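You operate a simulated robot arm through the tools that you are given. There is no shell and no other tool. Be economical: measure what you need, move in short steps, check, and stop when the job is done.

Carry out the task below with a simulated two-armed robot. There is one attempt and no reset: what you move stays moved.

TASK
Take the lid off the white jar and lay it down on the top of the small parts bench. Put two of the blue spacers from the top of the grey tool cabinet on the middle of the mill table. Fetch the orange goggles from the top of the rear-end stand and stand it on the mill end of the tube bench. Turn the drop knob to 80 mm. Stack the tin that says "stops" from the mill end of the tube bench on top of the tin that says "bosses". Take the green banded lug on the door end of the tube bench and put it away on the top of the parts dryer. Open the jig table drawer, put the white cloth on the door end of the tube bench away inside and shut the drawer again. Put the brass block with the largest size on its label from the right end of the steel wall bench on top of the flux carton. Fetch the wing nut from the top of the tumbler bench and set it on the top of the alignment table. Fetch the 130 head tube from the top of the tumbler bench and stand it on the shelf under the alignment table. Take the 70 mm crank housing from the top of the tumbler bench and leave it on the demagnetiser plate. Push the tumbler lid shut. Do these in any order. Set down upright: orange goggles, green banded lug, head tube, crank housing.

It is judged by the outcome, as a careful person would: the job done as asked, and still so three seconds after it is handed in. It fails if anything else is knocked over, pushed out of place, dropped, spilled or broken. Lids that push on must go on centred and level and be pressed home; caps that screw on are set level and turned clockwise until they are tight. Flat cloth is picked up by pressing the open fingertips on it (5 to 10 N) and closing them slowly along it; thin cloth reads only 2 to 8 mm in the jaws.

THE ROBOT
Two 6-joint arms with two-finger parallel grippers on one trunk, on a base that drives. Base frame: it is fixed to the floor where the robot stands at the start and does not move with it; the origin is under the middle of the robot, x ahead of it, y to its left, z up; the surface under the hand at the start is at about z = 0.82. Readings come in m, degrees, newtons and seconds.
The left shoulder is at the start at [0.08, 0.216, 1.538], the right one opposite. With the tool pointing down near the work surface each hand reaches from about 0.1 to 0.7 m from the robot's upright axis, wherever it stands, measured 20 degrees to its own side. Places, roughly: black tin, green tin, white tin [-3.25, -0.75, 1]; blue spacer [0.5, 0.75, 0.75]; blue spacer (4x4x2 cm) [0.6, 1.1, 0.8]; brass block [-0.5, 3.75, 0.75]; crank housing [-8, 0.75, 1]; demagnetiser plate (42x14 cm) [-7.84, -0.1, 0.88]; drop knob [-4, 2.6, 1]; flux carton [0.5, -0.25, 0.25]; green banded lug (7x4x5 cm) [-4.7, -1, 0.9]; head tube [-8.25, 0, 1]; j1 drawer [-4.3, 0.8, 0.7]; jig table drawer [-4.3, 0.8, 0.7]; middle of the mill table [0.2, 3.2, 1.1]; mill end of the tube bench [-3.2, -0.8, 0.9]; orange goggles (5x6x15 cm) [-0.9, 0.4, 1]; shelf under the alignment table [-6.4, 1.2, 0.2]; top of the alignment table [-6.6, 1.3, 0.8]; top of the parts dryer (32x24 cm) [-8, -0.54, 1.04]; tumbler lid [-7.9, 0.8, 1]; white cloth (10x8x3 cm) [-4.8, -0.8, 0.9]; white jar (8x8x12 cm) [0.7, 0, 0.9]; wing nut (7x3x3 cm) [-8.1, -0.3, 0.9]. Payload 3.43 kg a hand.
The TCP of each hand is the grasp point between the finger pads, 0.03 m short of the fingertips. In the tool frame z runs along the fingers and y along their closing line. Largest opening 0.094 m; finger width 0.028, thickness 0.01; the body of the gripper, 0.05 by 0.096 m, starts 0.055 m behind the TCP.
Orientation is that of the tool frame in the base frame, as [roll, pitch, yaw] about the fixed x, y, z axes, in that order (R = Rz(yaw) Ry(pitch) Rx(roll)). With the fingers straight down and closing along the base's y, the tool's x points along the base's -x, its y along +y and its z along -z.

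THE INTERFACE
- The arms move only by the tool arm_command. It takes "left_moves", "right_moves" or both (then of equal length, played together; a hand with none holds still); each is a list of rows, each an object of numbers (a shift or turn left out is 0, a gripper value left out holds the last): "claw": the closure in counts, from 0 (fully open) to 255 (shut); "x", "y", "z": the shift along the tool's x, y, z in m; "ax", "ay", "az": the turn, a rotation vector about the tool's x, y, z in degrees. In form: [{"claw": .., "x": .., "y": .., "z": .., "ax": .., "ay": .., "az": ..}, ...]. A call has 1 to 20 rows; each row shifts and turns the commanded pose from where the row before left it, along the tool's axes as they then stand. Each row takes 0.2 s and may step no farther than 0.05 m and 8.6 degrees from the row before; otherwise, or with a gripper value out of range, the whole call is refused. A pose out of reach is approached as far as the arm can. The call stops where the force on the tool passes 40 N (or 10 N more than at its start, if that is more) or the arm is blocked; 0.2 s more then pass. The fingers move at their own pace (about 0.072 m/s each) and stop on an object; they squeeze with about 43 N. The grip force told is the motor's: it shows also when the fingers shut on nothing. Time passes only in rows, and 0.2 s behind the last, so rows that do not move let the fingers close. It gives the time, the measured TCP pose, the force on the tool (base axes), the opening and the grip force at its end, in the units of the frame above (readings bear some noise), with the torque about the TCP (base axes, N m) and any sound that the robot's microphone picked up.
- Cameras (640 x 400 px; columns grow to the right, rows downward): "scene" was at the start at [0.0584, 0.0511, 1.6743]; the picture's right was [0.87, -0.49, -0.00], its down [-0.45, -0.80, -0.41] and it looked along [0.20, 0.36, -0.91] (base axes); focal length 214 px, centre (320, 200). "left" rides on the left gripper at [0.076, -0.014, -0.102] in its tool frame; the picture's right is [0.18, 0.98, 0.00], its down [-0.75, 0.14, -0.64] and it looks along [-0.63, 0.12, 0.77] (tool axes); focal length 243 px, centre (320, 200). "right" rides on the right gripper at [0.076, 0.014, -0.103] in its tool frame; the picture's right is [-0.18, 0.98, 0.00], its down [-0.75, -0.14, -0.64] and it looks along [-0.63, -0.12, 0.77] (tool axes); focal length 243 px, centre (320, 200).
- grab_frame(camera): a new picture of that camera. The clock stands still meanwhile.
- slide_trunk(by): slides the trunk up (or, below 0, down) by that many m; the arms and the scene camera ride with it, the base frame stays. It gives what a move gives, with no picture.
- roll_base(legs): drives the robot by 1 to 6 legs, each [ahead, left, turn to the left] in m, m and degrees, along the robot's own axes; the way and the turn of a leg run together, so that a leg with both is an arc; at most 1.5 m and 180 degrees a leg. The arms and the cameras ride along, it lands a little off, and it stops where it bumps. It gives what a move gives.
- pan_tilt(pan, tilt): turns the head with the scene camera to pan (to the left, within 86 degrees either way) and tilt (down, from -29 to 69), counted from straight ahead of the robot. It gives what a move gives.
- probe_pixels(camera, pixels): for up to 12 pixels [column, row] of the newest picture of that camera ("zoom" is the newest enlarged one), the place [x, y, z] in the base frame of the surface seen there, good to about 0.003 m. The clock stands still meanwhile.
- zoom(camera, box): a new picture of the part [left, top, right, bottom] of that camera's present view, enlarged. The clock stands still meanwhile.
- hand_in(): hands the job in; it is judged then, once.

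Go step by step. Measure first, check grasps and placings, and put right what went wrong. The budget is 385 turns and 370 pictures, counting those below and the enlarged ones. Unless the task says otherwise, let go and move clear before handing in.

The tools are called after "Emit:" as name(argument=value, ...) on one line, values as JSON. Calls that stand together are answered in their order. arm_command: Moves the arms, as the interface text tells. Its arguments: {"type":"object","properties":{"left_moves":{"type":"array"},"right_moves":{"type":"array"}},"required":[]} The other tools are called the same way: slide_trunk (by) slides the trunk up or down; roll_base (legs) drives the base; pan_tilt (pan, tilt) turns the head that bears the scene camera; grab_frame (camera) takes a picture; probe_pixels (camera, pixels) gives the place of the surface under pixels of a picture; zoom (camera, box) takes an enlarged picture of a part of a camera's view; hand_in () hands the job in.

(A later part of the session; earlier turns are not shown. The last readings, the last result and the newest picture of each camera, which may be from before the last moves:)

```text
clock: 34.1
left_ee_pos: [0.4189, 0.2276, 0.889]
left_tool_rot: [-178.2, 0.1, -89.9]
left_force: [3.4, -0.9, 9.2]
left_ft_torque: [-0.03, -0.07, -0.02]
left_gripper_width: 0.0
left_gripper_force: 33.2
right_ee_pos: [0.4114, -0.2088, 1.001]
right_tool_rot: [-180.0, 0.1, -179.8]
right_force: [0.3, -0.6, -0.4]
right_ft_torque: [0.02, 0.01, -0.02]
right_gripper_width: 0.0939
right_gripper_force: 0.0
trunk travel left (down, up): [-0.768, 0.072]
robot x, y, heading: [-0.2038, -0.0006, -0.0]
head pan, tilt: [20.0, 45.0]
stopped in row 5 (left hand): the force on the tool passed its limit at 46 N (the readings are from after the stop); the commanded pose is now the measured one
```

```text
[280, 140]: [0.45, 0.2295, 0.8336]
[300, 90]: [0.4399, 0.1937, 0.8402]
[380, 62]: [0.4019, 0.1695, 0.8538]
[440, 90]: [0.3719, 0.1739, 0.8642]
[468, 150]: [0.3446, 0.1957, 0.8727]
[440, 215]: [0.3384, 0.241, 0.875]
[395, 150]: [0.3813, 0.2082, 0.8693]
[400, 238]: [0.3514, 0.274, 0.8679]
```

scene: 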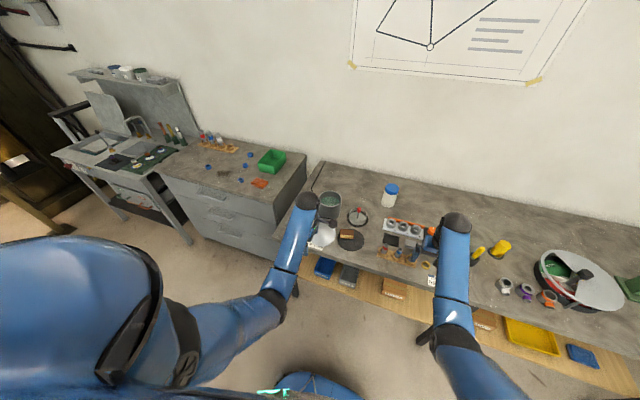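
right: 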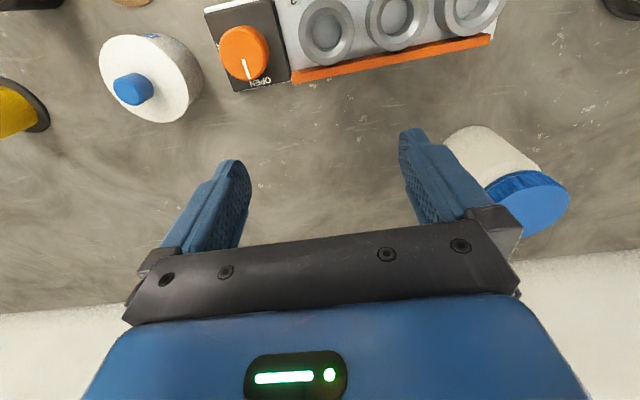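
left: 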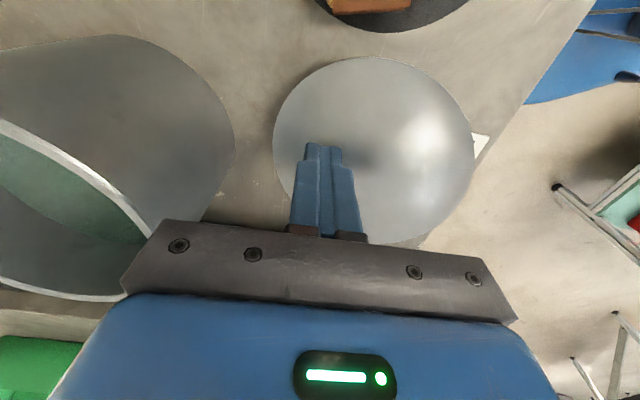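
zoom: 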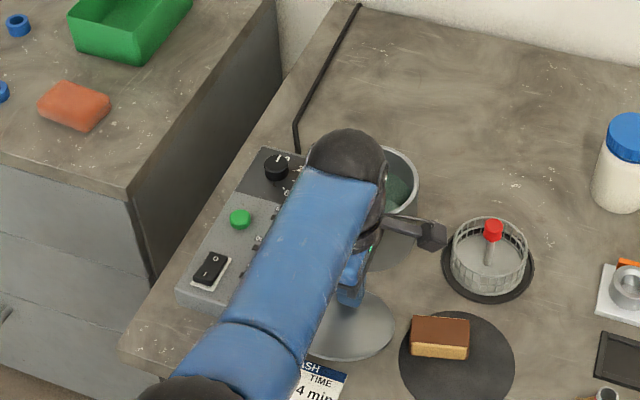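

The near edge is now high (0.338, 0.241, 0.875). I'll lift, back off, and turn the left hand to point forward, 22° down.

Emit:
arm_command(left_moves=[{"z": -0.02}, {"z": -0.04}, {"z": -0.04}])

Emit:
roll_base(legs=[[-0.28, 0, 0]])

Emit:
arm_command(left_moves=[{"ax": 8.5, "claw": 0}, {"ax": 8.5}, {"ax": 8.5}, {"ax": 8.5}, {"ax": 8.5}, {"ax": 8.5}, {"ax": 8.5}, {"ax": 7.5}])

Emit:
grab_frame(camera="left")

```text
clock: 35.0
left_ee_pos: [0.4159, 0.227, 0.986]
left_tool_rot: [-178.6, 0.1, -89.8]
left_force: [0.0, -0.7, -1.1]
left_ft_torque: [-0.03, -0.02, 0.0]
left_gripper_width: 0.0003
left_gripper_force: 33.2
right_ee_pos: [0.4124, -0.2091, 1.0007]
right_tool_rot: [179.9, 0.0, -179.9]
right_force: [1.1, -0.3, 0.8]
right_ft_torque: [0.05, 0.0, -0.02]
right_gripper_width: 0.0941
right_gripper_force: 0.1
trunk travel left (down, up): [-0.768, 0.072]
robot x, y, heading: [-0.2009, 0.0006, 0.1]
head pan, tilt: [20.0, 45.0]
```

```text
clock: 36.9
left_ee_pos: [0.1346, 0.2257, 0.9848]
left_tool_rot: [-178.8, 0.1, -90.0]
left_force: [0.1, 0.7, -0.4]
left_ft_torque: [0.01, 0.01, 0.01]
left_gripper_width: 0.0002
left_gripper_force: 32.9
right_ee_pos: [0.1308, -0.2108, 0.9986]
right_tool_rot: [-180.0, -0.1, -179.8]
right_force: [0.5, -0.4, -1.0]
right_ft_torque: [0.03, 0.01, -0.03]
right_gripper_width: 0.0941
right_gripper_force: 0.0
trunk travel left (down, up): [-0.768, 0.072]
robot x, y, heading: [-0.4843, 0.0006, -0.1]
head pan, tilt: [20.0, 45.0]
```

```text
clock: 38.7
left_ee_pos: [0.1315, 0.2266, 0.986]
left_tool_rot: [-111.5, 0.1, -89.9]
left_force: [0.9, 0.4, -0.5]
left_ft_torque: [-0.01, 0.0, -0.01]
left_gripper_width: 0.094
left_gripper_force: 0.2
right_ee_pos: [0.1289, -0.2093, 0.9995]
right_tool_rot: [-179.9, 0.2, 179.9]
right_force: [0.1, -0.4, 0.0]
right_ft_torque: [-0.01, -0.02, 0.01]
right_gripper_width: 0.0938
right_gripper_force: 0.0
trunk travel left (down, up): [-0.768, 0.072]
robot x, y, heading: [-0.4833, -0.0002, -0.1]
head pan, tilt: [20.0, 45.0]
```

```text
335 pictures are left
```

left: 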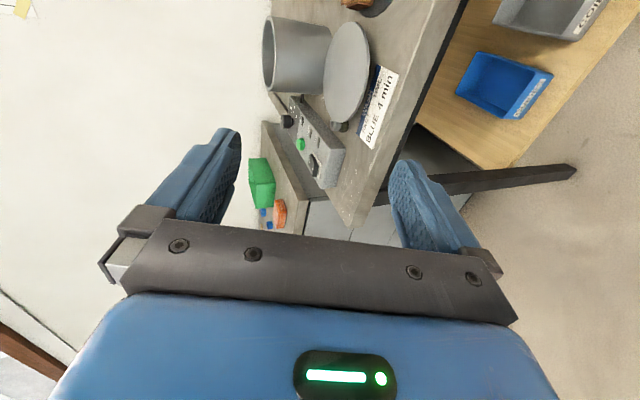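

Emit:
probe_pixels(camera="left", pixels=[[366, 55], [366, 75], [361, 95], [350, 27], [335, 118], [328, 75], [345, 70], [343, 127], [352, 122], [375, 70], [390, 90]])

Emit:
zoom(camera="left", box=[270, 0, 430, 160])

```text
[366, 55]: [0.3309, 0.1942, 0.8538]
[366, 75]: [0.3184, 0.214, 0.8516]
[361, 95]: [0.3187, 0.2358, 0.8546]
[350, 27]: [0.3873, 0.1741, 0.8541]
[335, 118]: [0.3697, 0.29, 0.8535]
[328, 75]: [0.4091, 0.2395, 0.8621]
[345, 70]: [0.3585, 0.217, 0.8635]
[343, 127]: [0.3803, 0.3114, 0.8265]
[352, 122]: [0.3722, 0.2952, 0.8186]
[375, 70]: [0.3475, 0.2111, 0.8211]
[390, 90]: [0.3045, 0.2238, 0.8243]
```

```text
2.50 times, centred on (350, 80) of left
```

zoom: 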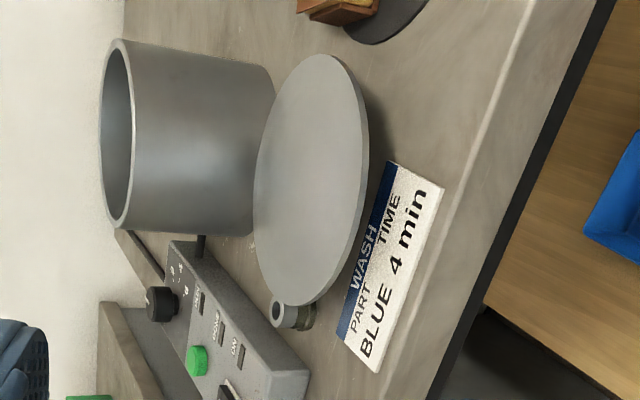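

The lid now stands level, balanced on its knob (near edge x≈0.318, z≈0.853). I'll level the hand, narrow the opening, and pinch its edge from the front.

Emit:
roll_base(legs=[[0.1, 0, 0]])

Emit:
arm_command(left_moves=[{"ax": 7.2, "claw": 172}, {"ax": 7.2}, {"ax": 7.2}, {"y": 0.04}, {"y": 0.04}, {"y": 0.04}, {}])

Emit:
grab_frame(camera="left")

```text
clock: 39.9
left_ee_pos: [0.2264, 0.2254, 0.9903]
left_tool_rot: [-111.3, 0.1, -90.1]
left_force: [-1.1, -0.5, 0.3]
left_ft_torque: [0.03, 0.02, -0.02]
left_gripper_width: 0.0939
left_gripper_force: 0.0
right_ee_pos: [0.2221, -0.2107, 1.0018]
right_tool_rot: [-179.9, 0.3, 180.0]
right_force: [-0.4, -0.3, 0.8]
right_ft_torque: [0.04, -0.02, 0.02]
right_gripper_width: 0.094
right_gripper_force: 0.1
trunk travel left (down, up): [-0.768, 0.072]
robot x, y, heading: [-0.3862, 0.0025, -0.3]
head pan, tilt: [20.0, 45.0]
```

```text
clock: 41.5
left_ee_pos: [0.2323, 0.2264, 0.8676]
left_tool_rot: [-89.9, 0.1, -90.1]
left_force: [1.0, -0.5, -0.6]
left_ft_torque: [-0.01, 0.02, 0.0]
left_gripper_width: 0.0305
left_gripper_force: 0.2
left hand out of reach, approached as far as the arm can: row 3
right_ee_pos: [0.2271, -0.2104, 0.9997]
right_tool_rot: [-179.9, -0.1, 179.9]
right_force: [-0.6, 0.4, 0.1]
right_ft_torque: [0.02, 0.01, -0.02]
right_gripper_width: 0.0938
right_gripper_force: 0.1
trunk travel left (down, up): [-0.768, 0.072]
robot x, y, heading: [-0.3839, 0.0004, -0.1]
head pan, tilt: [20.0, 45.0]
```

```text
333 pictures are left
```

left: 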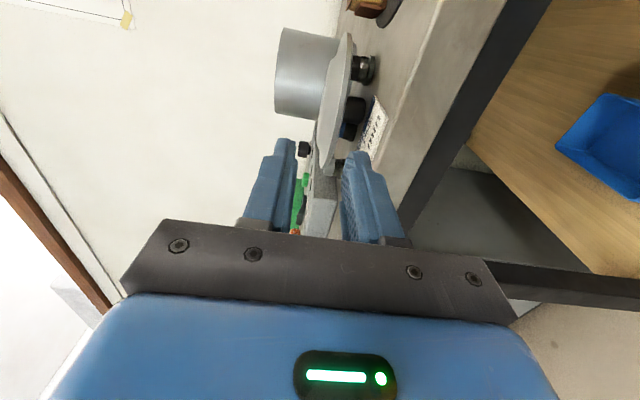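

Emit:
zoom(camera="left", box=[270, 20, 400, 190])

Emit:
probe_pixels(camera="left", pixels=[[333, 120], [341, 60], [331, 150], [328, 168], [352, 112], [362, 68], [347, 131], [345, 150], [349, 45]])

```text
2.35 times, centred on (335, 105) of left
```

zoom: 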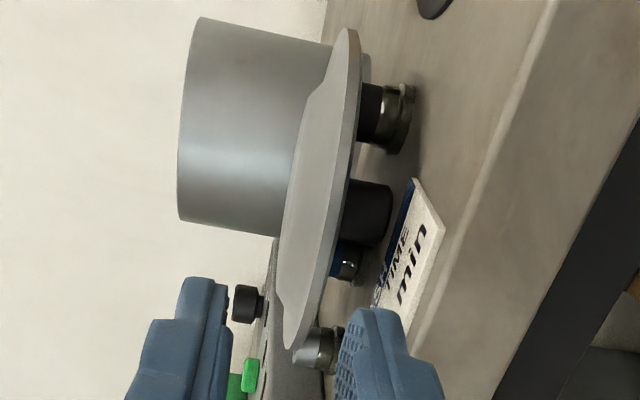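

```text
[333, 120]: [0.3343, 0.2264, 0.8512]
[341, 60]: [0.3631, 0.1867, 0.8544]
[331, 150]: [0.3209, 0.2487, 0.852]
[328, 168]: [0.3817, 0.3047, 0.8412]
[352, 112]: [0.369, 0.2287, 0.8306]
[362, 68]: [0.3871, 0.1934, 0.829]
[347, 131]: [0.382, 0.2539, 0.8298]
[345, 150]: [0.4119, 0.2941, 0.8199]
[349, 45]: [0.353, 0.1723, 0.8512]
```

The three fittings stand upright in their places; the lid rests on its knob and two of them. Now pinch the near edge (z≈0.851).

Emit:
arm_command(left_moves=[{"y": 0.0165, "x": -0.002}, {"z": 0.03}, {"z": 0.025}, {"z": 0.015}, {}])

Emit:
grab_frame(camera="left")

```text
clock: 42.7
left_ee_pos: [0.2873, 0.2273, 0.8716]
left_tool_rot: [-90.0, 0.0, -90.0]
left_force: [0.5, 0.4, 1.2]
left_ft_torque: [-0.02, 0.0, 0.0]
left_gripper_width: 0.0306
left_gripper_force: 0.0
left hand out of reach, approached as far as the arm can: row 2, 3, 4
right_ee_pos: [0.2274, -0.2116, 0.9979]
right_tool_rot: [-180.0, 0.0, 179.9]
right_force: [0.5, 0.8, -0.1]
right_ft_torque: [0.01, -0.01, -0.01]
right_gripper_width: 0.0941
right_gripper_force: 0.0
trunk travel left (down, up): [-0.768, 0.072]
robot x, y, heading: [-0.3834, -0.0014, -0.3]
head pan, tilt: [20.0, 45.0]
```

```text
331 pictures are left
```

left: 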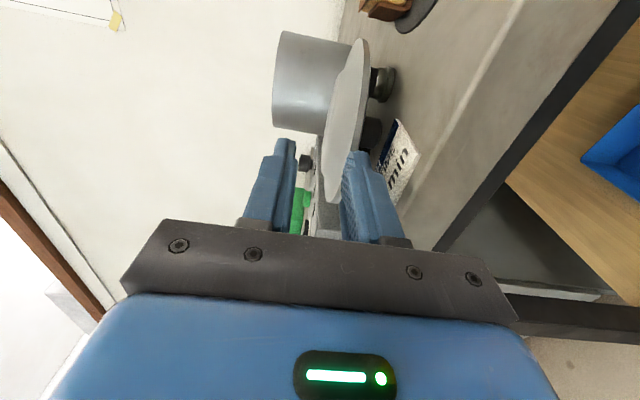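

Reach limit raised the hand (0.8716). I'll retreat and bring the base forward.

Emit:
arm_command(left_moves=[{"z": -0.045}, {"z": -0.045}, {"z": -0.045}, {"z": -0.03}, {}])

Emit:
roll_base(legs=[[0.12, 0, 0]])

Emit:
arm_command(left_moves=[{"y": 0.02}])

```text
clock: 43.9
left_ee_pos: [0.1196, 0.227, 0.8723]
left_tool_rot: [-90.1, 0.1, -90.1]
left_force: [-0.7, 0.5, 0.5]
left_ft_torque: [0.02, 0.0, 0.0]
left_gripper_width: 0.0306
left_gripper_force: 0.1
right_ee_pos: [0.2268, -0.2106, 1.0002]
right_tool_rot: [180.0, 0.0, 179.9]
right_force: [-1.0, -0.3, 0.7]
right_ft_torque: [0.03, -0.01, -0.01]
right_gripper_width: 0.0943
right_gripper_force: 0.1
trunk travel left (down, up): [-0.768, 0.072]
robot x, y, heading: [-0.3879, -0.0004, 0.0]
head pan, tilt: [20.0, 45.0]
```

```text
clock: 45.1
left_ee_pos: [0.2363, 0.2277, 0.8733]
left_tool_rot: [-89.8, 0.0, -89.9]
left_force: [0.2, -0.2, -0.4]
left_ft_torque: [0.02, 0.01, -0.03]
left_gripper_width: 0.0308
left_gripper_force: 0.1
right_ee_pos: [0.3424, -0.2111, 1.0022]
right_tool_rot: [-180.0, 0.3, 179.9]
right_force: [-0.5, 0.1, -0.1]
right_ft_torque: [0.01, -0.02, -0.01]
right_gripper_width: 0.0941
right_gripper_force: 0.0
trunk travel left (down, up): [-0.768, 0.072]
robot x, y, heading: [-0.2643, -0.0023, 0.0]
head pan, tilt: [20.0, 45.0]
```

```text
clock: 45.5
left_ee_pos: [0.2402, 0.2284, 0.8516]
left_tool_rot: [-90.1, 0.1, -90.0]
left_force: [-0.7, 0.4, -0.3]
left_ft_torque: [-0.02, 0.01, -0.05]
left_gripper_width: 0.0306
left_gripper_force: 0.1
right_ee_pos: [0.3463, -0.2118, 0.9992]
right_tool_rot: [180.0, 0.0, 179.9]
right_force: [1.5, 0.3, 0.8]
right_ft_torque: [0.05, 0.01, -0.01]
right_gripper_width: 0.094
right_gripper_force: 0.1
trunk travel left (down, up): [-0.768, 0.072]
robot x, y, heading: [-0.2678, 0.0026, -0.1]
head pan, tilt: [20.0, 45.0]
```

Emit:
arm_command(left_moves=[{"z": 0.03}, {"z": 0.02}, {"z": 0.015}, {}])

Emit:
grab_frame(camera="left")

```text
clock: 46.5
left_ee_pos: [0.3044, 0.2283, 0.8505]
left_tool_rot: [-89.9, 0.0, -90.0]
left_force: [0.5, 0.4, 0.1]
left_ft_torque: [0.01, 0.0, -0.02]
left_gripper_width: 0.0303
left_gripper_force: 0.0
right_ee_pos: [0.346, -0.2108, 0.9994]
right_tool_rot: [180.0, 0.0, 179.9]
right_force: [-0.6, 0.1, 0.3]
right_ft_torque: [-0.03, 0.01, -0.02]
right_gripper_width: 0.0939
right_gripper_force: 0.2
trunk travel left (down, up): [-0.768, 0.072]
robot x, y, heading: [-0.2656, 0.0009, 0.0]
head pan, tilt: [20.0, 45.0]
```

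```text
330 pictures are left
```

left: 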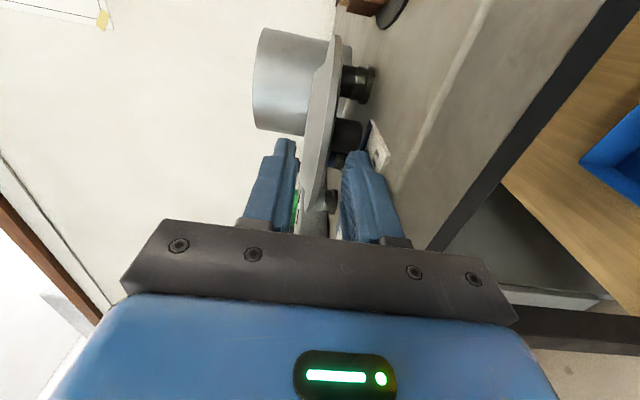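

The lid edge is between the fingers. Close and lift.

Emit:
arm_command(left_moves=[{"claw": 200}, {"claw": 225}, {"claw": 255}, {}, {}, {"y": -0.01}, {"y": -0.02}, {"y": -0.03}, {"y": -0.03}, {}])

Emit:
grab_frame(camera="left")

Emit:
zoom(camera="scene", box=[240, 170, 380, 270])

```text
clock: 48.7
left_ee_pos: [0.3032, 0.2262, 0.942]
left_tool_rot: [-90.2, 0.2, -90.0]
left_force: [0.6, -0.8, -1.9]
left_ft_torque: [0.04, 0.14, -0.03]
left_gripper_width: 0.0057
left_gripper_force: 39.5
right_ee_pos: [0.3477, -0.2117, 0.9981]
right_tool_rot: [-179.9, 0.0, 179.9]
right_force: [0.1, 0.1, 0.2]
right_ft_torque: [0.03, -0.01, 0.02]
right_gripper_width: 0.0941
right_gripper_force: 0.1
trunk travel left (down, up): [-0.768, 0.072]
robot x, y, heading: [-0.2641, -0.0032, -0.0]
head pan, tilt: [20.0, 45.0]
```

```text
329 pictures are left
```

left: 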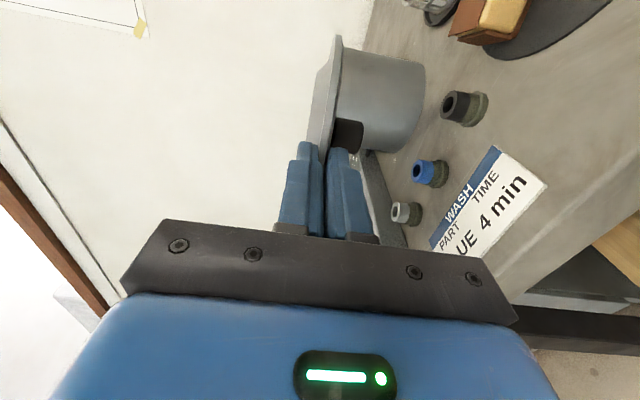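

```text
4.00 times, centred on (310, 220) of scene
```

zoom: 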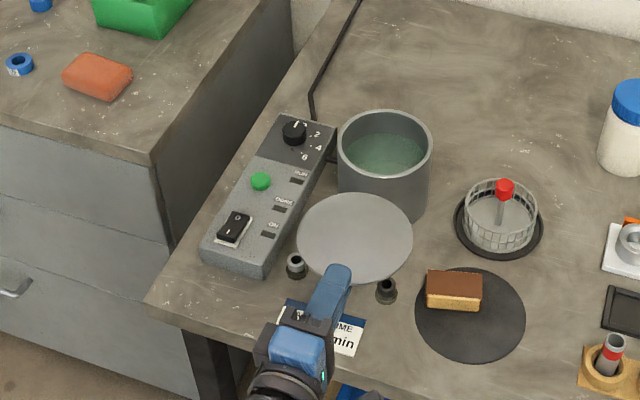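

The lid is held firmly and the fittings are intact. I'll raise a bit and roll the hand 180° to turn the lid knob-up.

Emit:
arm_command(left_moves=[{"y": -0.02}, {"y": -0.02}, {"az": -8.5}, {"az": -8.5}, {"az": -8.5}, {"az": -8.5}, {"az": -8.5}, {"az": -8.5}, {"az": -8.5}, {"az": -8.5}, {"az": -8.5}, {"az": -8.5}, {"az": -8.5}])

Emit:
arm_command(left_moves=[{"az": -8.5}, {"az": -8.5}, {"az": -8.5}, {"az": -8.5}, {"az": -8.5}, {"az": -8.5}, {"az": -8.5}, {"az": -8.5}, {"az": -8.5}, {"az": -8.5}, {}])

Emit:
zoom(camera="scene", box=[240, 170, 380, 270])

```text
clock: 51.5
left_ee_pos: [0.3055, 0.2091, 0.9817]
left_tool_rot: [91.8, -86.5, 88.5]
left_force: [1.0, 0.7, -1.4]
left_ft_torque: [0.02, 0.1, 0.01]
left_gripper_width: 0.0056
left_gripper_force: 40.3
left hand out of reach, approached as far as the arm can: row 11, 12, 13
right_ee_pos: [0.3467, -0.2115, 1.0009]
right_tool_rot: [180.0, 0.0, 179.9]
right_force: [0.1, 1.3, -0.5]
right_ft_torque: [0.0, 0.02, -0.01]
right_gripper_width: 0.094
right_gripper_force: 0.1
trunk travel left (down, up): [-0.768, 0.072]
robot x, y, heading: [-0.2624, 0.0011, -0.3]
head pan, tilt: [20.0, 45.0]
```

```text
clock: 53.9
left_ee_pos: [0.307, 0.1725, 1.036]
left_tool_rot: [90.5, -1.5, 89.9]
left_force: [-0.3, -0.2, -1.9]
left_ft_torque: [0.02, 0.09, -0.01]
left_gripper_width: 0.0058
left_gripper_force: 40.1
left hand out of reach, approached as far as the arm can: row 1, 2, 3, 4, 5, 6, 7, 8, 9, 10
right_ee_pos: [0.3447, -0.2106, 0.9996]
right_tool_rot: [179.9, 0.0, 179.9]
right_force: [0.0, 0.1, 0.8]
right_ft_torque: [0.0, 0.01, -0.01]
right_gripper_width: 0.0941
right_gripper_force: 0.1
trunk travel left (down, up): [-0.768, 0.072]
robot x, y, heading: [-0.2652, -0.0022, -0.2]
head pan, tilt: [20.0, 45.0]
```

```text
4.00 times, centred on (310, 220) of scene
```

zoom: 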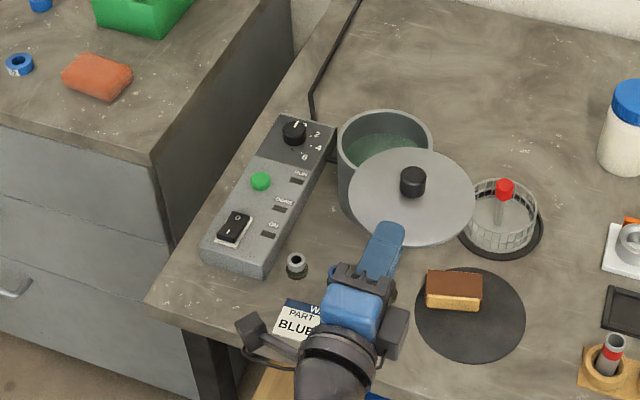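

Knob is up now. Measure pot rim and lid.

Emit:
probe_pixels(camera="zoom", pixels=[[341, 150], [385, 112], [430, 145], [348, 125], [418, 120], [345, 165], [411, 175], [355, 210], [410, 155], [470, 190], [410, 240], [395, 235]])

Emit:
zoom(camera="scene", box=[300, 180, 370, 230])

```text
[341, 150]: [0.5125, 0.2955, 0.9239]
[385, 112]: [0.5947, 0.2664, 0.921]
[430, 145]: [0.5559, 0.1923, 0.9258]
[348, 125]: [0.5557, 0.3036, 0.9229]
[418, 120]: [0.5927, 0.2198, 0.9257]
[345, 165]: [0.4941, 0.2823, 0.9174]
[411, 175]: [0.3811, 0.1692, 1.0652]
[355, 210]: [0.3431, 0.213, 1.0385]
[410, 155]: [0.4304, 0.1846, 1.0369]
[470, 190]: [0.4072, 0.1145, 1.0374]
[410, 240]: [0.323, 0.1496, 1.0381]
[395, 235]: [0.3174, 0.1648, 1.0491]
```

```text
8.00 times, centred on (335, 205) of scene
```

zoom: 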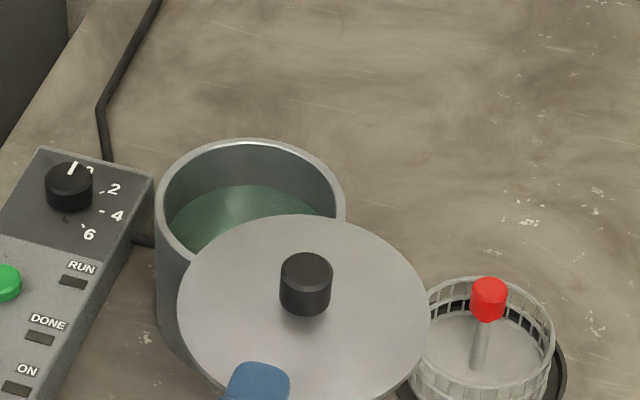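

Pot centre ≈(0.542,0.248), R≈57 mm; lid R≈62 mm, so I'd rather hand the lid over to the right hand by its knob. Lower the left hand and bring the right hand over the knob.

Emit:
arm_command(left_moves=[{"y": -0.04}, {"y": -0.04}, {"y": -0.03}, {}])

Emit:
arm_command(right_moves=[{"y": 0.045}, {"y": 0.045}, {"y": 0.045}, {"y": 0.045}, {"y": 0.045}, {"y": 0.045, "x": -0.01}, {"y": 0.045, "x": -0.01}, {"y": 0.045, "x": -0.01}, {"y": 0.019}, {}])

Emit:
zoom(camera="scene", box=[240, 140, 400, 260])

Emit:
grab_frame(camera="right")

```text
clock: 54.9
left_ee_pos: [0.312, 0.1856, 1.0287]
left_tool_rot: [91.0, -1.7, 89.7]
left_force: [-0.3, -0.8, -1.0]
left_ft_torque: [-0.01, 0.13, -0.03]
left_gripper_width: 0.0055
left_gripper_force: 40.4
left hand out of reach, approached as far as the arm can: row 1, 2, 3
right_ee_pos: [0.3449, -0.2111, 0.9994]
right_tool_rot: [-179.9, 0.0, 179.9]
right_force: [-0.5, -0.1, 0.2]
right_ft_torque: [-0.02, -0.01, 0.02]
right_gripper_width: 0.094
right_gripper_force: 0.2
trunk travel left (down, up): [-0.768, 0.072]
robot x, y, heading: [-0.2664, 0.0027, -0.2]
head pan, tilt: [20.0, 45.0]
```

```text
clock: 57.1
left_ee_pos: [0.3131, 0.1865, 1.0278]
left_tool_rot: [91.1, -1.7, 90.2]
left_force: [-15.5, 27.1, 2.5]
left_ft_torque: [-0.21, -0.18, 1.34]
left_gripper_width: 0.0054
left_gripper_force: 39.5
right_ee_pos: [0.3579, 0.1344, 1.0052]
right_tool_rot: [-179.8, 0.1, 179.6]
right_force: [14.8, -27.7, -4.0]
right_ft_torque: [0.51, 0.42, -0.9]
right_gripper_width: 0.0785
right_gripper_force: 0.1
right hand out of reach, approached as far as the arm can: row 8, 9
trunk travel left (down, up): [-0.768, 0.072]
robot x, y, heading: [-0.2653, -0.0025, -0.1]
head pan, tilt: [20.0, 45.0]
```

```text
3.33 times, centred on (320, 200) of scene
```

zoom: 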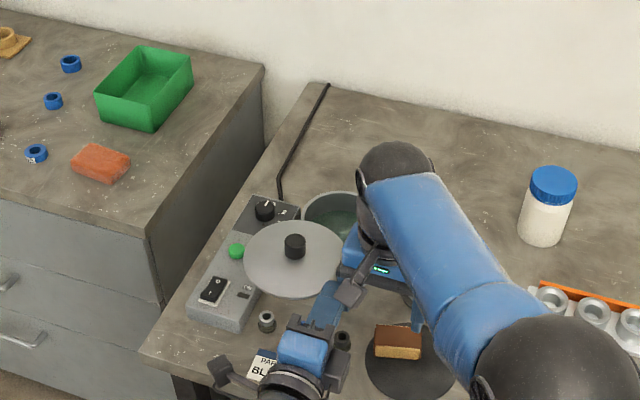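

```text
324 pictures are left
```

right: 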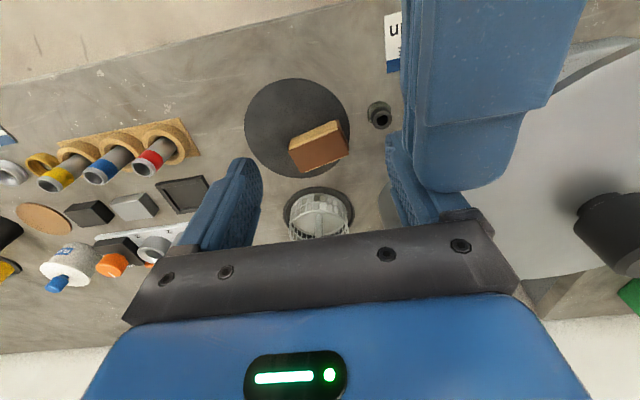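

The left hand did not lower and the right fingers touched it. I'll back the right hand off and try raising it.

Emit:
arm_command(right_moves=[{"y": -0.03}, {"y": -0.04}, {"y": -0.04}, {"y": -0.04}, {"z": -0.04}, {"z": -0.04}, {"z": -0.04}, {}])

Emit:
zoom(camera="scene", box=[240, 140, 400, 260])

```text
clock: 57.6
left_ee_pos: [0.3121, 0.1756, 1.0311]
left_tool_rot: [90.9, -1.9, 88.2]
left_force: [0.4, 0.2, -0.6]
left_ft_torque: [-0.1, 0.08, -0.05]
left_gripper_width: 0.0051
left_gripper_force: 39.9
right_ee_pos: [0.3579, 0.1102, 1.011]
right_tool_rot: [179.1, 0.9, -180.0]
right_force: [0.6, -0.3, 0.1]
right_ft_torque: [-0.01, 0.02, -0.02]
right_gripper_width: 0.094
right_gripper_force: 0.0
trunk travel left (down, up): [-0.768, 0.072]
robot x, y, heading: [-0.2676, -0.0023, 0.0]
head pan, tilt: [20.0, 45.0]
stopped in row 2 (left hand): the force on the tool passed its limit at 52 N (the readings are from after the stop); the commanded pose is now the measured one
```

```text
3.33 times, centred on (320, 200) of scene
```

zoom: 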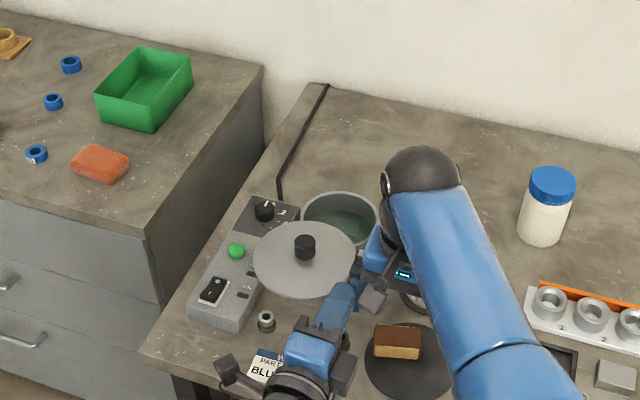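

Emit:
arm_command(right_moves=[{"y": -0.03}, {"y": -0.04}, {"y": -0.04}, {"z": -0.04}, {"z": -0.04}, {"z": -0.04}, {}])

Emit:
zoom(camera="scene", box=[240, 140, 400, 260])

```text
clock: 59.2
left_ee_pos: [0.3121, 0.1765, 1.0298]
left_tool_rot: [90.8, -1.7, 88.2]
left_force: [0.3, -0.2, -1.5]
left_ft_torque: [-0.1, 0.09, 0.03]
left_gripper_width: 0.0052
left_gripper_force: 39.9
right_ee_pos: [0.368, 0.0053, 1.1187]
right_tool_rot: [179.2, 0.8, 180.0]
right_force: [-0.9, 0.3, 0.2]
right_ft_torque: [0.04, -0.03, -0.04]
right_gripper_width: 0.0937
right_gripper_force: 0.0
right hand out of reach, approached as far as the arm can: row 6
trunk travel left (down, up): [-0.768, 0.072]
robot x, y, heading: [-0.2675, -0.0002, 0.2]
head pan, tilt: [20.0, 45.0]
```

```text
3.33 times, centred on (320, 200) of scene
```

zoom: 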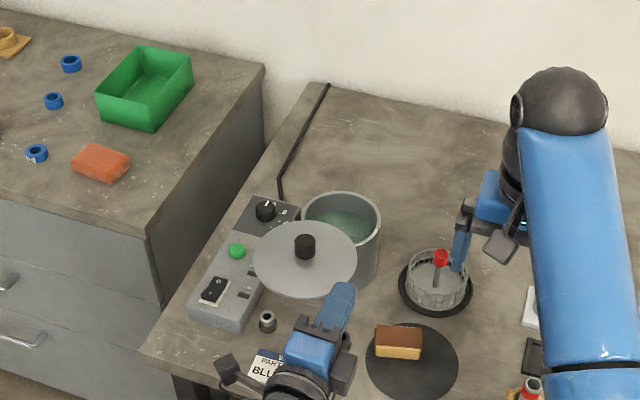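

The right hand reaches z=1.119. Measure the knob now.

Emit:
probe_pixels(camera="zoom", pixels=[[305, 238], [296, 240], [314, 240], [305, 253], [305, 225], [258, 250], [352, 258], [290, 293], [340, 235]])

```text
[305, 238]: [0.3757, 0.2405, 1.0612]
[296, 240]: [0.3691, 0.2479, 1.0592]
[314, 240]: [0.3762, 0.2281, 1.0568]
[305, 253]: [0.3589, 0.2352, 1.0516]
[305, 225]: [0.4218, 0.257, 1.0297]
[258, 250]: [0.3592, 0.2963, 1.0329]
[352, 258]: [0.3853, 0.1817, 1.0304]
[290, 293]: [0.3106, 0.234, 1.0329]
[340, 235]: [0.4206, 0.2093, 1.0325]
```

The lid slid in the grip; knob centre is now (0.372, 0.239, top 1.061). Move the right hand over it at height.

Emit:
arm_command(right_moves=[{"y": 0.04}, {"y": 0.04}, {"y": 0.04}, {"y": 0.04}, {"y": 0.04}, {"y": 0.034, "x": -0.004}, {}])

Emit:
grab_frame(camera="right")

```text
clock: 60.8
left_ee_pos: [0.3125, 0.1762, 1.0313]
left_tool_rot: [90.8, -1.7, 88.2]
left_force: [-0.5, -0.2, -1.6]
left_ft_torque: [-0.08, 0.06, -0.01]
left_gripper_width: 0.0051
left_gripper_force: 39.5
right_ee_pos: [0.3402, 0.2152, 1.1289]
right_tool_rot: [179.1, 1.0, 180.0]
right_force: [0.8, 0.0, 0.2]
right_ft_torque: [0.02, 0.02, -0.02]
right_gripper_width: 0.0939
right_gripper_force: 0.0
right hand out of reach, approached as far as the arm can: row 5, 6
trunk travel left (down, up): [-0.768, 0.072]
robot x, y, heading: [-0.2708, -0.0003, 0.2]
head pan, tilt: [20.0, 45.0]
```

```text
321 pictures are left
```

right: 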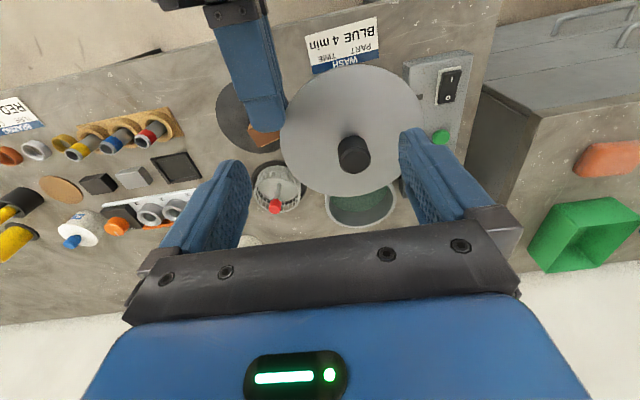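

Emit:
arm_command(right_moves=[{"z": 0.015, "x": -0.015, "y": 0.012}, {"z": 0.012, "x": -0.015, "y": 0.012}, {}])

Emit:
grab_frame(camera="right")

```text
clock: 61.6
left_ee_pos: [0.3121, 0.1766, 1.031]
left_tool_rot: [90.8, -1.7, 88.2]
left_force: [-0.8, 0.0, -2.1]
left_ft_torque: [-0.09, 0.07, 0.03]
left_gripper_width: 0.0054
left_gripper_force: 39.3
right_ee_pos: [0.3398, 0.2126, 1.1121]
right_tool_rot: [179.2, 0.9, 180.0]
right_force: [-0.4, 0.4, 0.8]
right_ft_torque: [-0.01, 0.02, -0.01]
right_gripper_width: 0.0943
right_gripper_force: 0.1
right hand out of reach, approached as far as the arm can: row 1, 2
trunk travel left (down, up): [-0.768, 0.072]
robot x, y, heading: [-0.2666, -0.0019, -0.1]
head pan, tilt: [20.0, 45.0]
```

```text
320 pictures are left
```

right: 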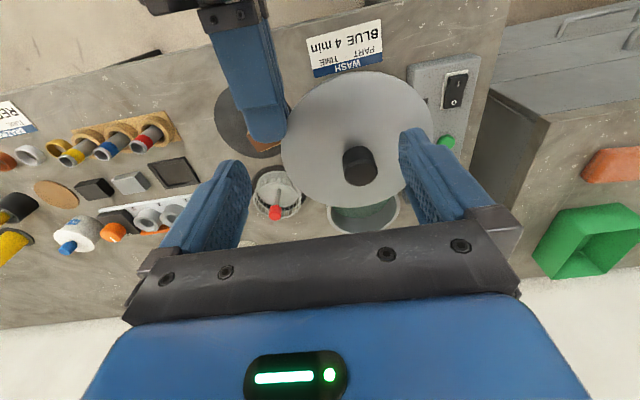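

I'll bring the lid to the right hand instead: shift the left hand back 32 mm and right 26 mm.

Emit:
arm_command(left_moves=[{"z": -0.016, "x": -0.013}, {"z": -0.016, "x": -0.013}, {}])

Emit:
grab_frame(camera="right")

Emit:
probe_pixels(camera="right", pixels=[[320, 165], [326, 168], [310, 160], [330, 160], [340, 150]])

```text
clock: 62.4
left_ee_pos: [0.279, 0.1535, 1.0328]
left_tool_rot: [91.1, -1.8, 88.2]
left_force: [-0.5, -0.5, -0.6]
left_ft_torque: [-0.11, 0.06, 0.0]
left_gripper_width: 0.0048
left_gripper_force: 39.4
left hand out of reach, approached as far as the arm can: row 2
right_ee_pos: [0.3405, 0.2126, 1.1109]
right_tool_rot: [179.2, 0.9, 180.0]
right_force: [-0.6, 0.0, -0.4]
right_ft_torque: [0.03, 0.02, 0.01]
right_gripper_width: 0.0939
right_gripper_force: 0.1
trunk travel left (down, up): [-0.768, 0.072]
robot x, y, heading: [-0.2648, 0.0005, -0.2]
head pan, tilt: [20.0, 45.0]
```

```text
319 pictures are left
```

right: 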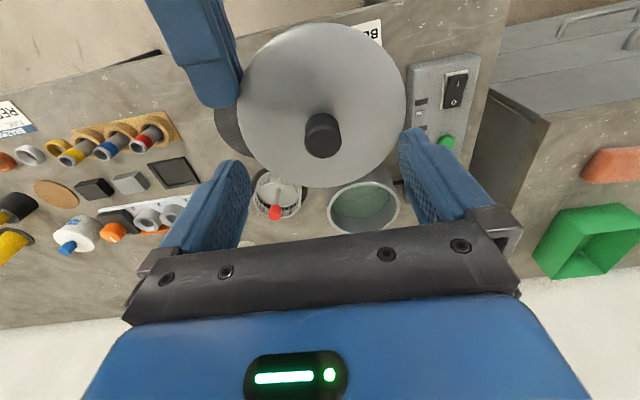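

```text
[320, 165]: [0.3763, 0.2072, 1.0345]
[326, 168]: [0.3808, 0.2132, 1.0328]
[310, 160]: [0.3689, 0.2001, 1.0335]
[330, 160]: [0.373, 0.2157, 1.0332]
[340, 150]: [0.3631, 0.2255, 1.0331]
```

Emit:
probe_pixels(camera="right", pixels=[[322, 145], [322, 130], [310, 140], [336, 140], [322, 155]])

```text
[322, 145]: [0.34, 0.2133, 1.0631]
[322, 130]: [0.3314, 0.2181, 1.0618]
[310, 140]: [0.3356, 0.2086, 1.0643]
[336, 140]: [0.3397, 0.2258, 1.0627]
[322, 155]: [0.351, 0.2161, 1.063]
```

Knob centre (0.340,0.216) is under the right hand. Lower to z≈1.07 and close.

Emit:
arm_command(right_moves=[{"z": 0.015, "y": 0.003}, {"z": 0.015}, {"z": 0.011}, {}, {"claw": 150}, {"claw": 255}, {}, {}])

Emit:
grab_frame(camera="right")

```text
clock: 64.2
left_ee_pos: [0.2797, 0.1519, 1.0337]
left_tool_rot: [91.2, -1.7, 87.8]
left_force: [-6.0, -25.5, -2.0]
left_ft_torque: [0.02, 0.17, -0.96]
left_gripper_width: 0.0052
left_gripper_force: 40.0
right_ee_pos: [0.3322, 0.2131, 1.0752]
right_tool_rot: [178.8, 1.1, -179.8]
right_force: [5.2, 25.3, 1.7]
right_ft_torque: [0.86, -0.26, -0.04]
right_gripper_width: 0.0249
right_gripper_force: 43.1
right hand out of reach, approached as far as the arm can: row 1, 2, 3
trunk travel left (down, up): [-0.768, 0.072]
robot x, y, heading: [-0.2658, -0.0004, 0.1]
head pan, tilt: [20.0, 45.0]
```

```text
318 pictures are left
```

right: 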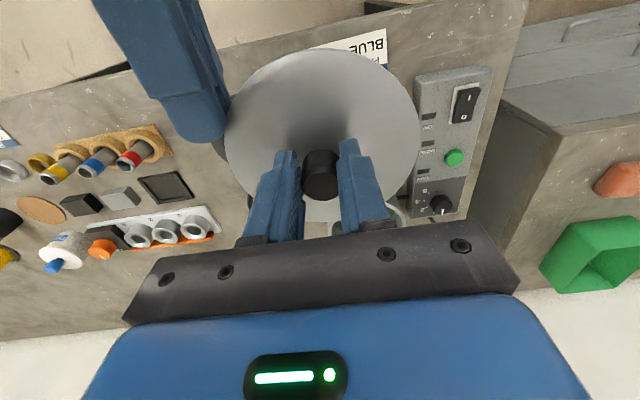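

The right hand grips the knob (25 mm). Release left and pull back.

Emit:
arm_command(left_moves=[{"claw": 200}, {}, {"z": -0.02}, {"z": -0.03}, {"z": -0.03}])

Emit:
grab_frame(camera="right")

Emit:
zoom(camera="scene", box=[220, 140, 400, 280])

```text
clock: 65.4
left_ee_pos: [0.2041, 0.1555, 1.0545]
left_tool_rot: [91.2, -1.7, 88.2]
left_force: [0.4, -0.1, 0.1]
left_ft_torque: [-0.03, -0.02, -0.01]
left_gripper_width: 0.0205
left_gripper_force: 0.0
left hand out of reach, approached as far as the arm can: row 3, 4, 5
right_ee_pos: [0.3317, 0.2094, 1.0722]
right_tool_rot: [179.2, 1.0, -180.0]
right_force: [-0.2, -0.8, -0.1]
right_ft_torque: [0.0, 0.01, -0.01]
right_gripper_width: 0.0249
right_gripper_force: 43.2
trunk travel left (down, up): [-0.768, 0.072]
robot x, y, heading: [-0.2646, -0.0016, -0.1]
head pan, tilt: [20.0, 45.0]
```

```text
317 pictures are left
```

right: 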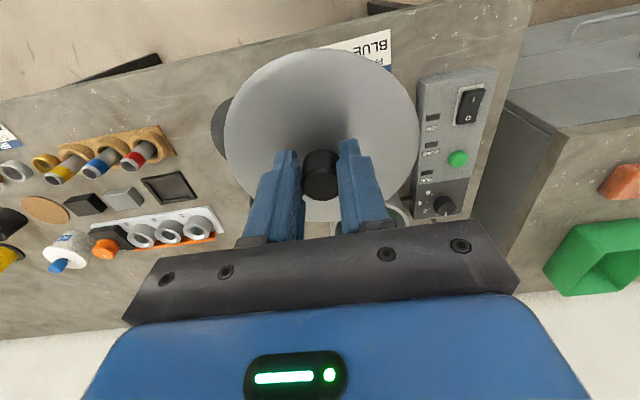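

```text
2.86 times, centred on (310, 210) of scene
```

zoom: 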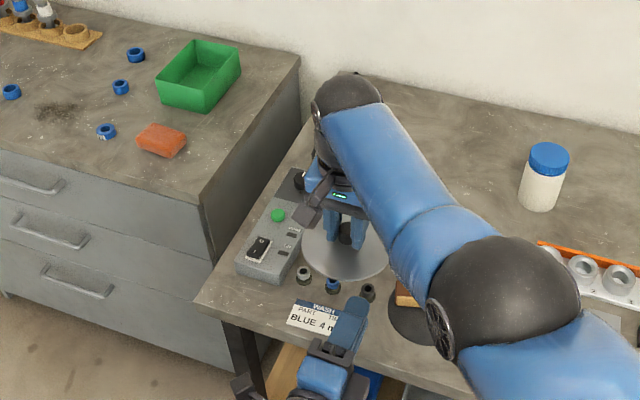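

Lid held by the right hand. Drive the base so the lid comes over the pot.

Emit:
roll_base(legs=[[0.206, 0.037, 0]])

Emit:
arm_command(right_moves=[{"z": 0.03}, {"z": 0.03}, {}])

Emit:
grab_frame(camera="right")

Emit:
probe_pixels(camera="right", pixels=[[320, 165], [320, 155], [310, 165], [230, 120], [418, 120], [320, 50], [300, 220], [245, 185]])

Emit:
grab_frame(camera="scene")

```text
clock: 67.0
left_ee_pos: [0.4063, 0.1905, 1.0558]
left_tool_rot: [91.0, -1.8, 88.1]
left_force: [-0.7, 0.4, -0.6]
left_ft_torque: [0.0, 0.04, 0.04]
left_gripper_width: 0.02
left_gripper_force: 0.1
right_ee_pos: [0.5335, 0.2422, 1.075]
right_tool_rot: [179.2, 1.1, 179.9]
right_force: [0.0, 0.3, -1.2]
right_ft_torque: [0.0, -0.07, -0.04]
right_gripper_width: 0.0249
right_gripper_force: 43.6
trunk travel left (down, up): [-0.768, 0.072]
robot x, y, heading: [-0.0574, 0.0358, -0.4]
head pan, tilt: [20.0, 45.0]
```

```text
clock: 67.8
left_ee_pos: [0.41, 0.1915, 1.053]
left_tool_rot: [91.2, -1.7, 88.3]
left_force: [0.6, -0.1, 0.0]
left_ft_torque: [-0.01, 0.01, -0.02]
left_gripper_width: 0.0203
left_gripper_force: 0.0
right_ee_pos: [0.5241, 0.2331, 1.0166]
right_tool_rot: [179.2, 0.9, 179.8]
right_force: [-0.4, -0.7, -0.9]
right_ft_torque: [0.01, 0.0, -0.02]
right_gripper_width: 0.025
right_gripper_force: 43.1
right hand out of reach, approached as far as the arm can: row 1, 2
trunk travel left (down, up): [-0.768, 0.072]
robot x, y, heading: [-0.063, 0.035, -0.5]
head pan, tilt: [20.0, 45.0]
```

```text
315 pictures are left
```

right: 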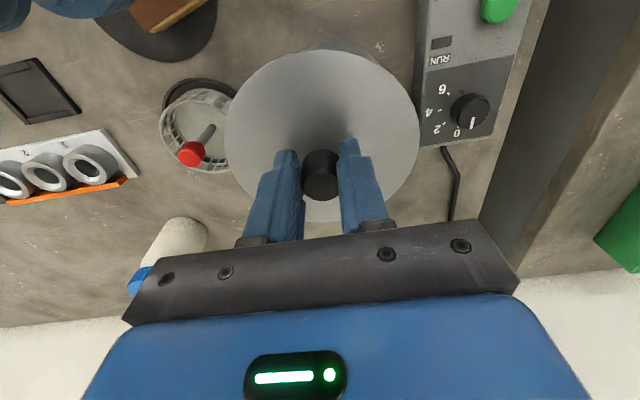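

```text
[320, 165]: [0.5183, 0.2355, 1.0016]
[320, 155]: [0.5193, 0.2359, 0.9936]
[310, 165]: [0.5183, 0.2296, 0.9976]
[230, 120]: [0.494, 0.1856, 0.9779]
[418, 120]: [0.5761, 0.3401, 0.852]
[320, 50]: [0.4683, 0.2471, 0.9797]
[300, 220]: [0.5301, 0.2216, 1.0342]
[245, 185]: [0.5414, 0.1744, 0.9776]
```

```text
314 pictures are left
```

scene: 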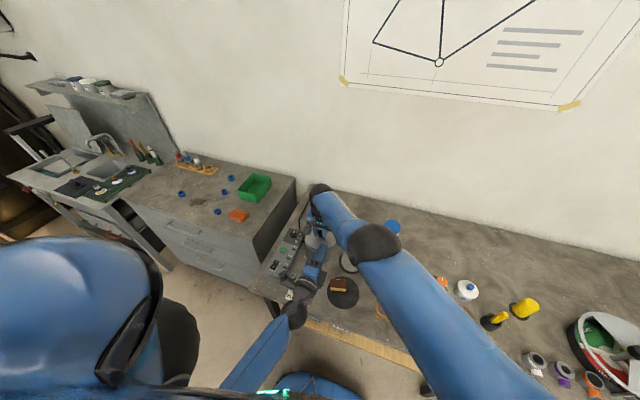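

Lid centre is at (0.530,0.236), needs (0.542,0.248). The arm is at its outer limit, so move the base a bit more and correct with the arm.

Emit:
roll_base(legs=[[0.05, 0.06, 0]])

Emit:
arm_command(right_moves=[{"x": 0.02, "y": -0.024}, {"x": 0.018, "y": -0.024}, {}])

Emit:
grab_frame(camera="right")

```text
clock: 68.9
left_ee_pos: [0.4543, 0.2442, 1.0583]
left_tool_rot: [90.9, -2.3, 88.1]
left_force: [-0.4, -0.6, 0.9]
left_ft_torque: [-0.01, 0.02, 0.02]
left_gripper_width: 0.0204
left_gripper_force: 0.1
right_ee_pos: [0.5667, 0.2875, 1.0217]
right_tool_rot: [178.9, 1.2, 179.9]
right_force: [-1.3, -1.8, -1.4]
right_ft_torque: [0.05, -0.01, 0.02]
right_gripper_width: 0.0249
right_gripper_force: 42.5
trunk travel left (down, up): [-0.768, 0.072]
robot x, y, heading: [-0.0136, 0.093, -0.0]
head pan, tilt: [20.0, 45.0]
```

```text
clock: 69.7
left_ee_pos: [0.46, 0.2499, 1.0537]
left_tool_rot: [91.2, -1.8, 88.0]
left_force: [0.2, 0.2, -0.3]
left_ft_torque: [-0.04, 0.01, -0.02]
left_gripper_width: 0.0205
left_gripper_force: 0.0
right_ee_pos: [0.5754, 0.2765, 0.9964]
right_tool_rot: [179.2, 0.8, 179.9]
right_force: [1.0, -0.1, -1.4]
right_ft_torque: [-0.01, 0.02, 0.0]
right_gripper_width: 0.025
right_gripper_force: 42.6
right hand out of reach, approached as far as the arm can: row 1, 2
trunk travel left (down, up): [-0.768, 0.072]
robot x, y, heading: [-0.0107, 0.0955, -0.3]
head pan, tilt: [20.0, 45.0]
```

```text
313 pictures are left
```

right: 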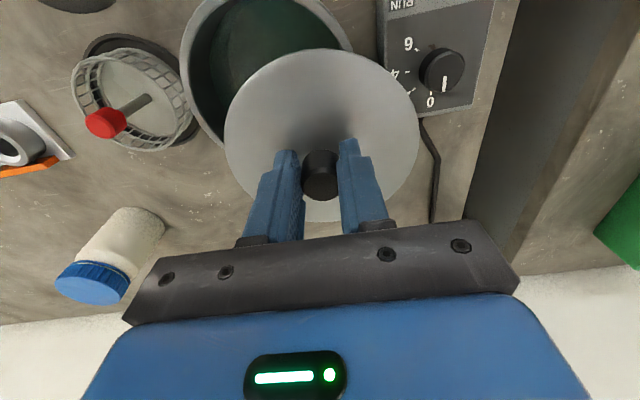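

Base moves are the cleaner way here. Shift the base back 39 mm and right 31 mm, then I'll lower with the trunk.

Emit:
roll_base(legs=[[-0.039, -0.0315, 0]])

Emit:
grab_frame(camera="right")

Emit:
probe_pixels(camera="right", pixels=[[320, 52], [230, 110], [415, 110], [245, 183], [320, 165], [395, 180]])

```text
clock: 70.6
left_ee_pos: [0.4284, 0.2252, 1.0496]
left_tool_rot: [91.5, -1.4, 88.1]
left_force: [1.1, 0.6, 0.1]
left_ft_torque: [0.0, -0.03, -0.05]
left_gripper_width: 0.0203
left_gripper_force: 0.0
right_ee_pos: [0.5425, 0.2511, 0.9924]
right_tool_rot: [179.6, 0.4, 179.9]
right_force: [0.1, 0.6, -2.3]
right_ft_torque: [-0.01, 0.04, -0.01]
right_gripper_width: 0.0249
right_gripper_force: 43.0
trunk travel left (down, up): [-0.768, 0.072]
robot x, y, heading: [-0.0494, 0.0618, -0.1]
head pan, tilt: [20.0, 45.0]
```

```text
312 pictures are left
```

right: 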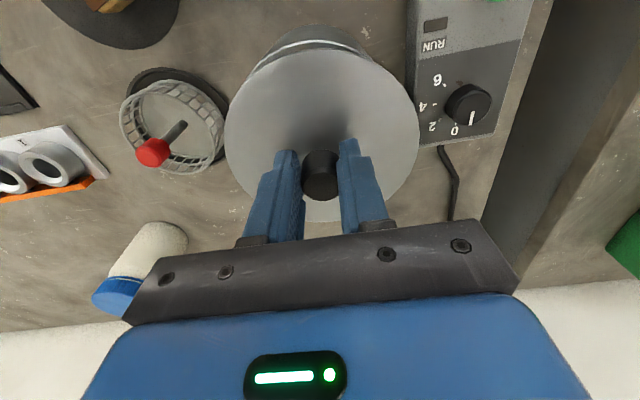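

```text
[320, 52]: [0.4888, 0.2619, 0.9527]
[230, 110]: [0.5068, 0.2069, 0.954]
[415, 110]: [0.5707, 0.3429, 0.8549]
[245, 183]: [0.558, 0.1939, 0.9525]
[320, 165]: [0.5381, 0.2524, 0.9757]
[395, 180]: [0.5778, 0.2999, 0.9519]
```

Lid centre ≈(0.550,0.252); 8 mm too far. Nudge with the arm.

Emit:
arm_command(right_moves=[{"x": 0.008, "y": -0.004}, {}])

Emit:
slide_trunk(by=-0.015)

Emit:
grab_frame(camera="right")

Emit:
probe_pixels(camera="right", pixels=[[320, 52], [230, 110], [245, 183], [320, 165], [320, 35], [280, 45], [360, 45]])

```text
clock: 71.2
left_ee_pos: [0.4239, 0.2216, 1.0525]
left_tool_rot: [91.3, -1.7, 88.0]
left_force: [0.4, -0.3, -0.3]
left_ft_torque: [0.01, -0.01, -0.02]
left_gripper_width: 0.0203
left_gripper_force: 0.1
right_ee_pos: [0.5366, 0.2486, 0.9925]
right_tool_rot: [179.4, 0.6, 179.8]
right_force: [0.2, -0.4, -1.9]
right_ft_torque: [-0.02, 0.03, -0.01]
right_gripper_width: 0.0248
right_gripper_force: 42.9
right hand out of reach, approached as far as the arm can: row 1
trunk travel left (down, up): [-0.768, 0.072]
robot x, y, heading: [-0.0496, 0.0656, 0.0]
head pan, tilt: [20.0, 45.0]
```

```text
clock: 71.8
left_ee_pos: [0.4215, 0.22, 1.0385]
left_tool_rot: [91.2, -1.7, 88.0]
left_force: [0.3, 0.0, 0.3]
left_ft_torque: [0.01, 0.01, 0.01]
left_gripper_width: 0.0199
left_gripper_force: 0.0
right_ee_pos: [0.5353, 0.2476, 0.9773]
right_tool_rot: [179.3, 0.6, 179.9]
right_force: [0.0, 0.5, -2.0]
right_ft_torque: [0.0, 0.0, 0.01]
right_gripper_width: 0.025
right_gripper_force: 43.6
trunk travel left (down, up): [-0.753, 0.087]
robot x, y, heading: [-0.0523, 0.0626, -0.1]
head pan, tilt: [20.0, 45.0]
```

```text
311 pictures are left
```

right: 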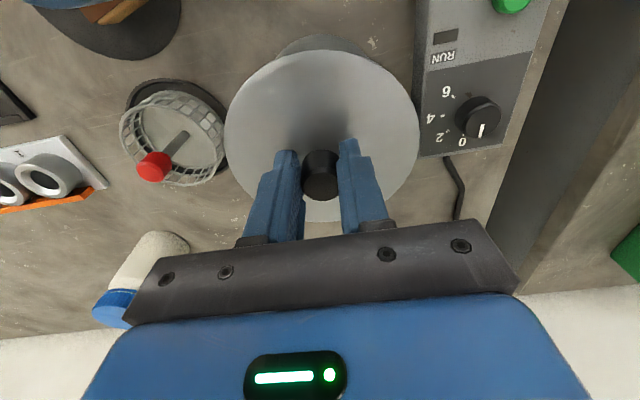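

```text
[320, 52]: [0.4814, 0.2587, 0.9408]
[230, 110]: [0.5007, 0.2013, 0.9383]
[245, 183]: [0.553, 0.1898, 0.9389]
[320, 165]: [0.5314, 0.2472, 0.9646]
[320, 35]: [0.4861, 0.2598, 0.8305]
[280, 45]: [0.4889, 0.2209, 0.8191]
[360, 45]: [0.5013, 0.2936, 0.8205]
```

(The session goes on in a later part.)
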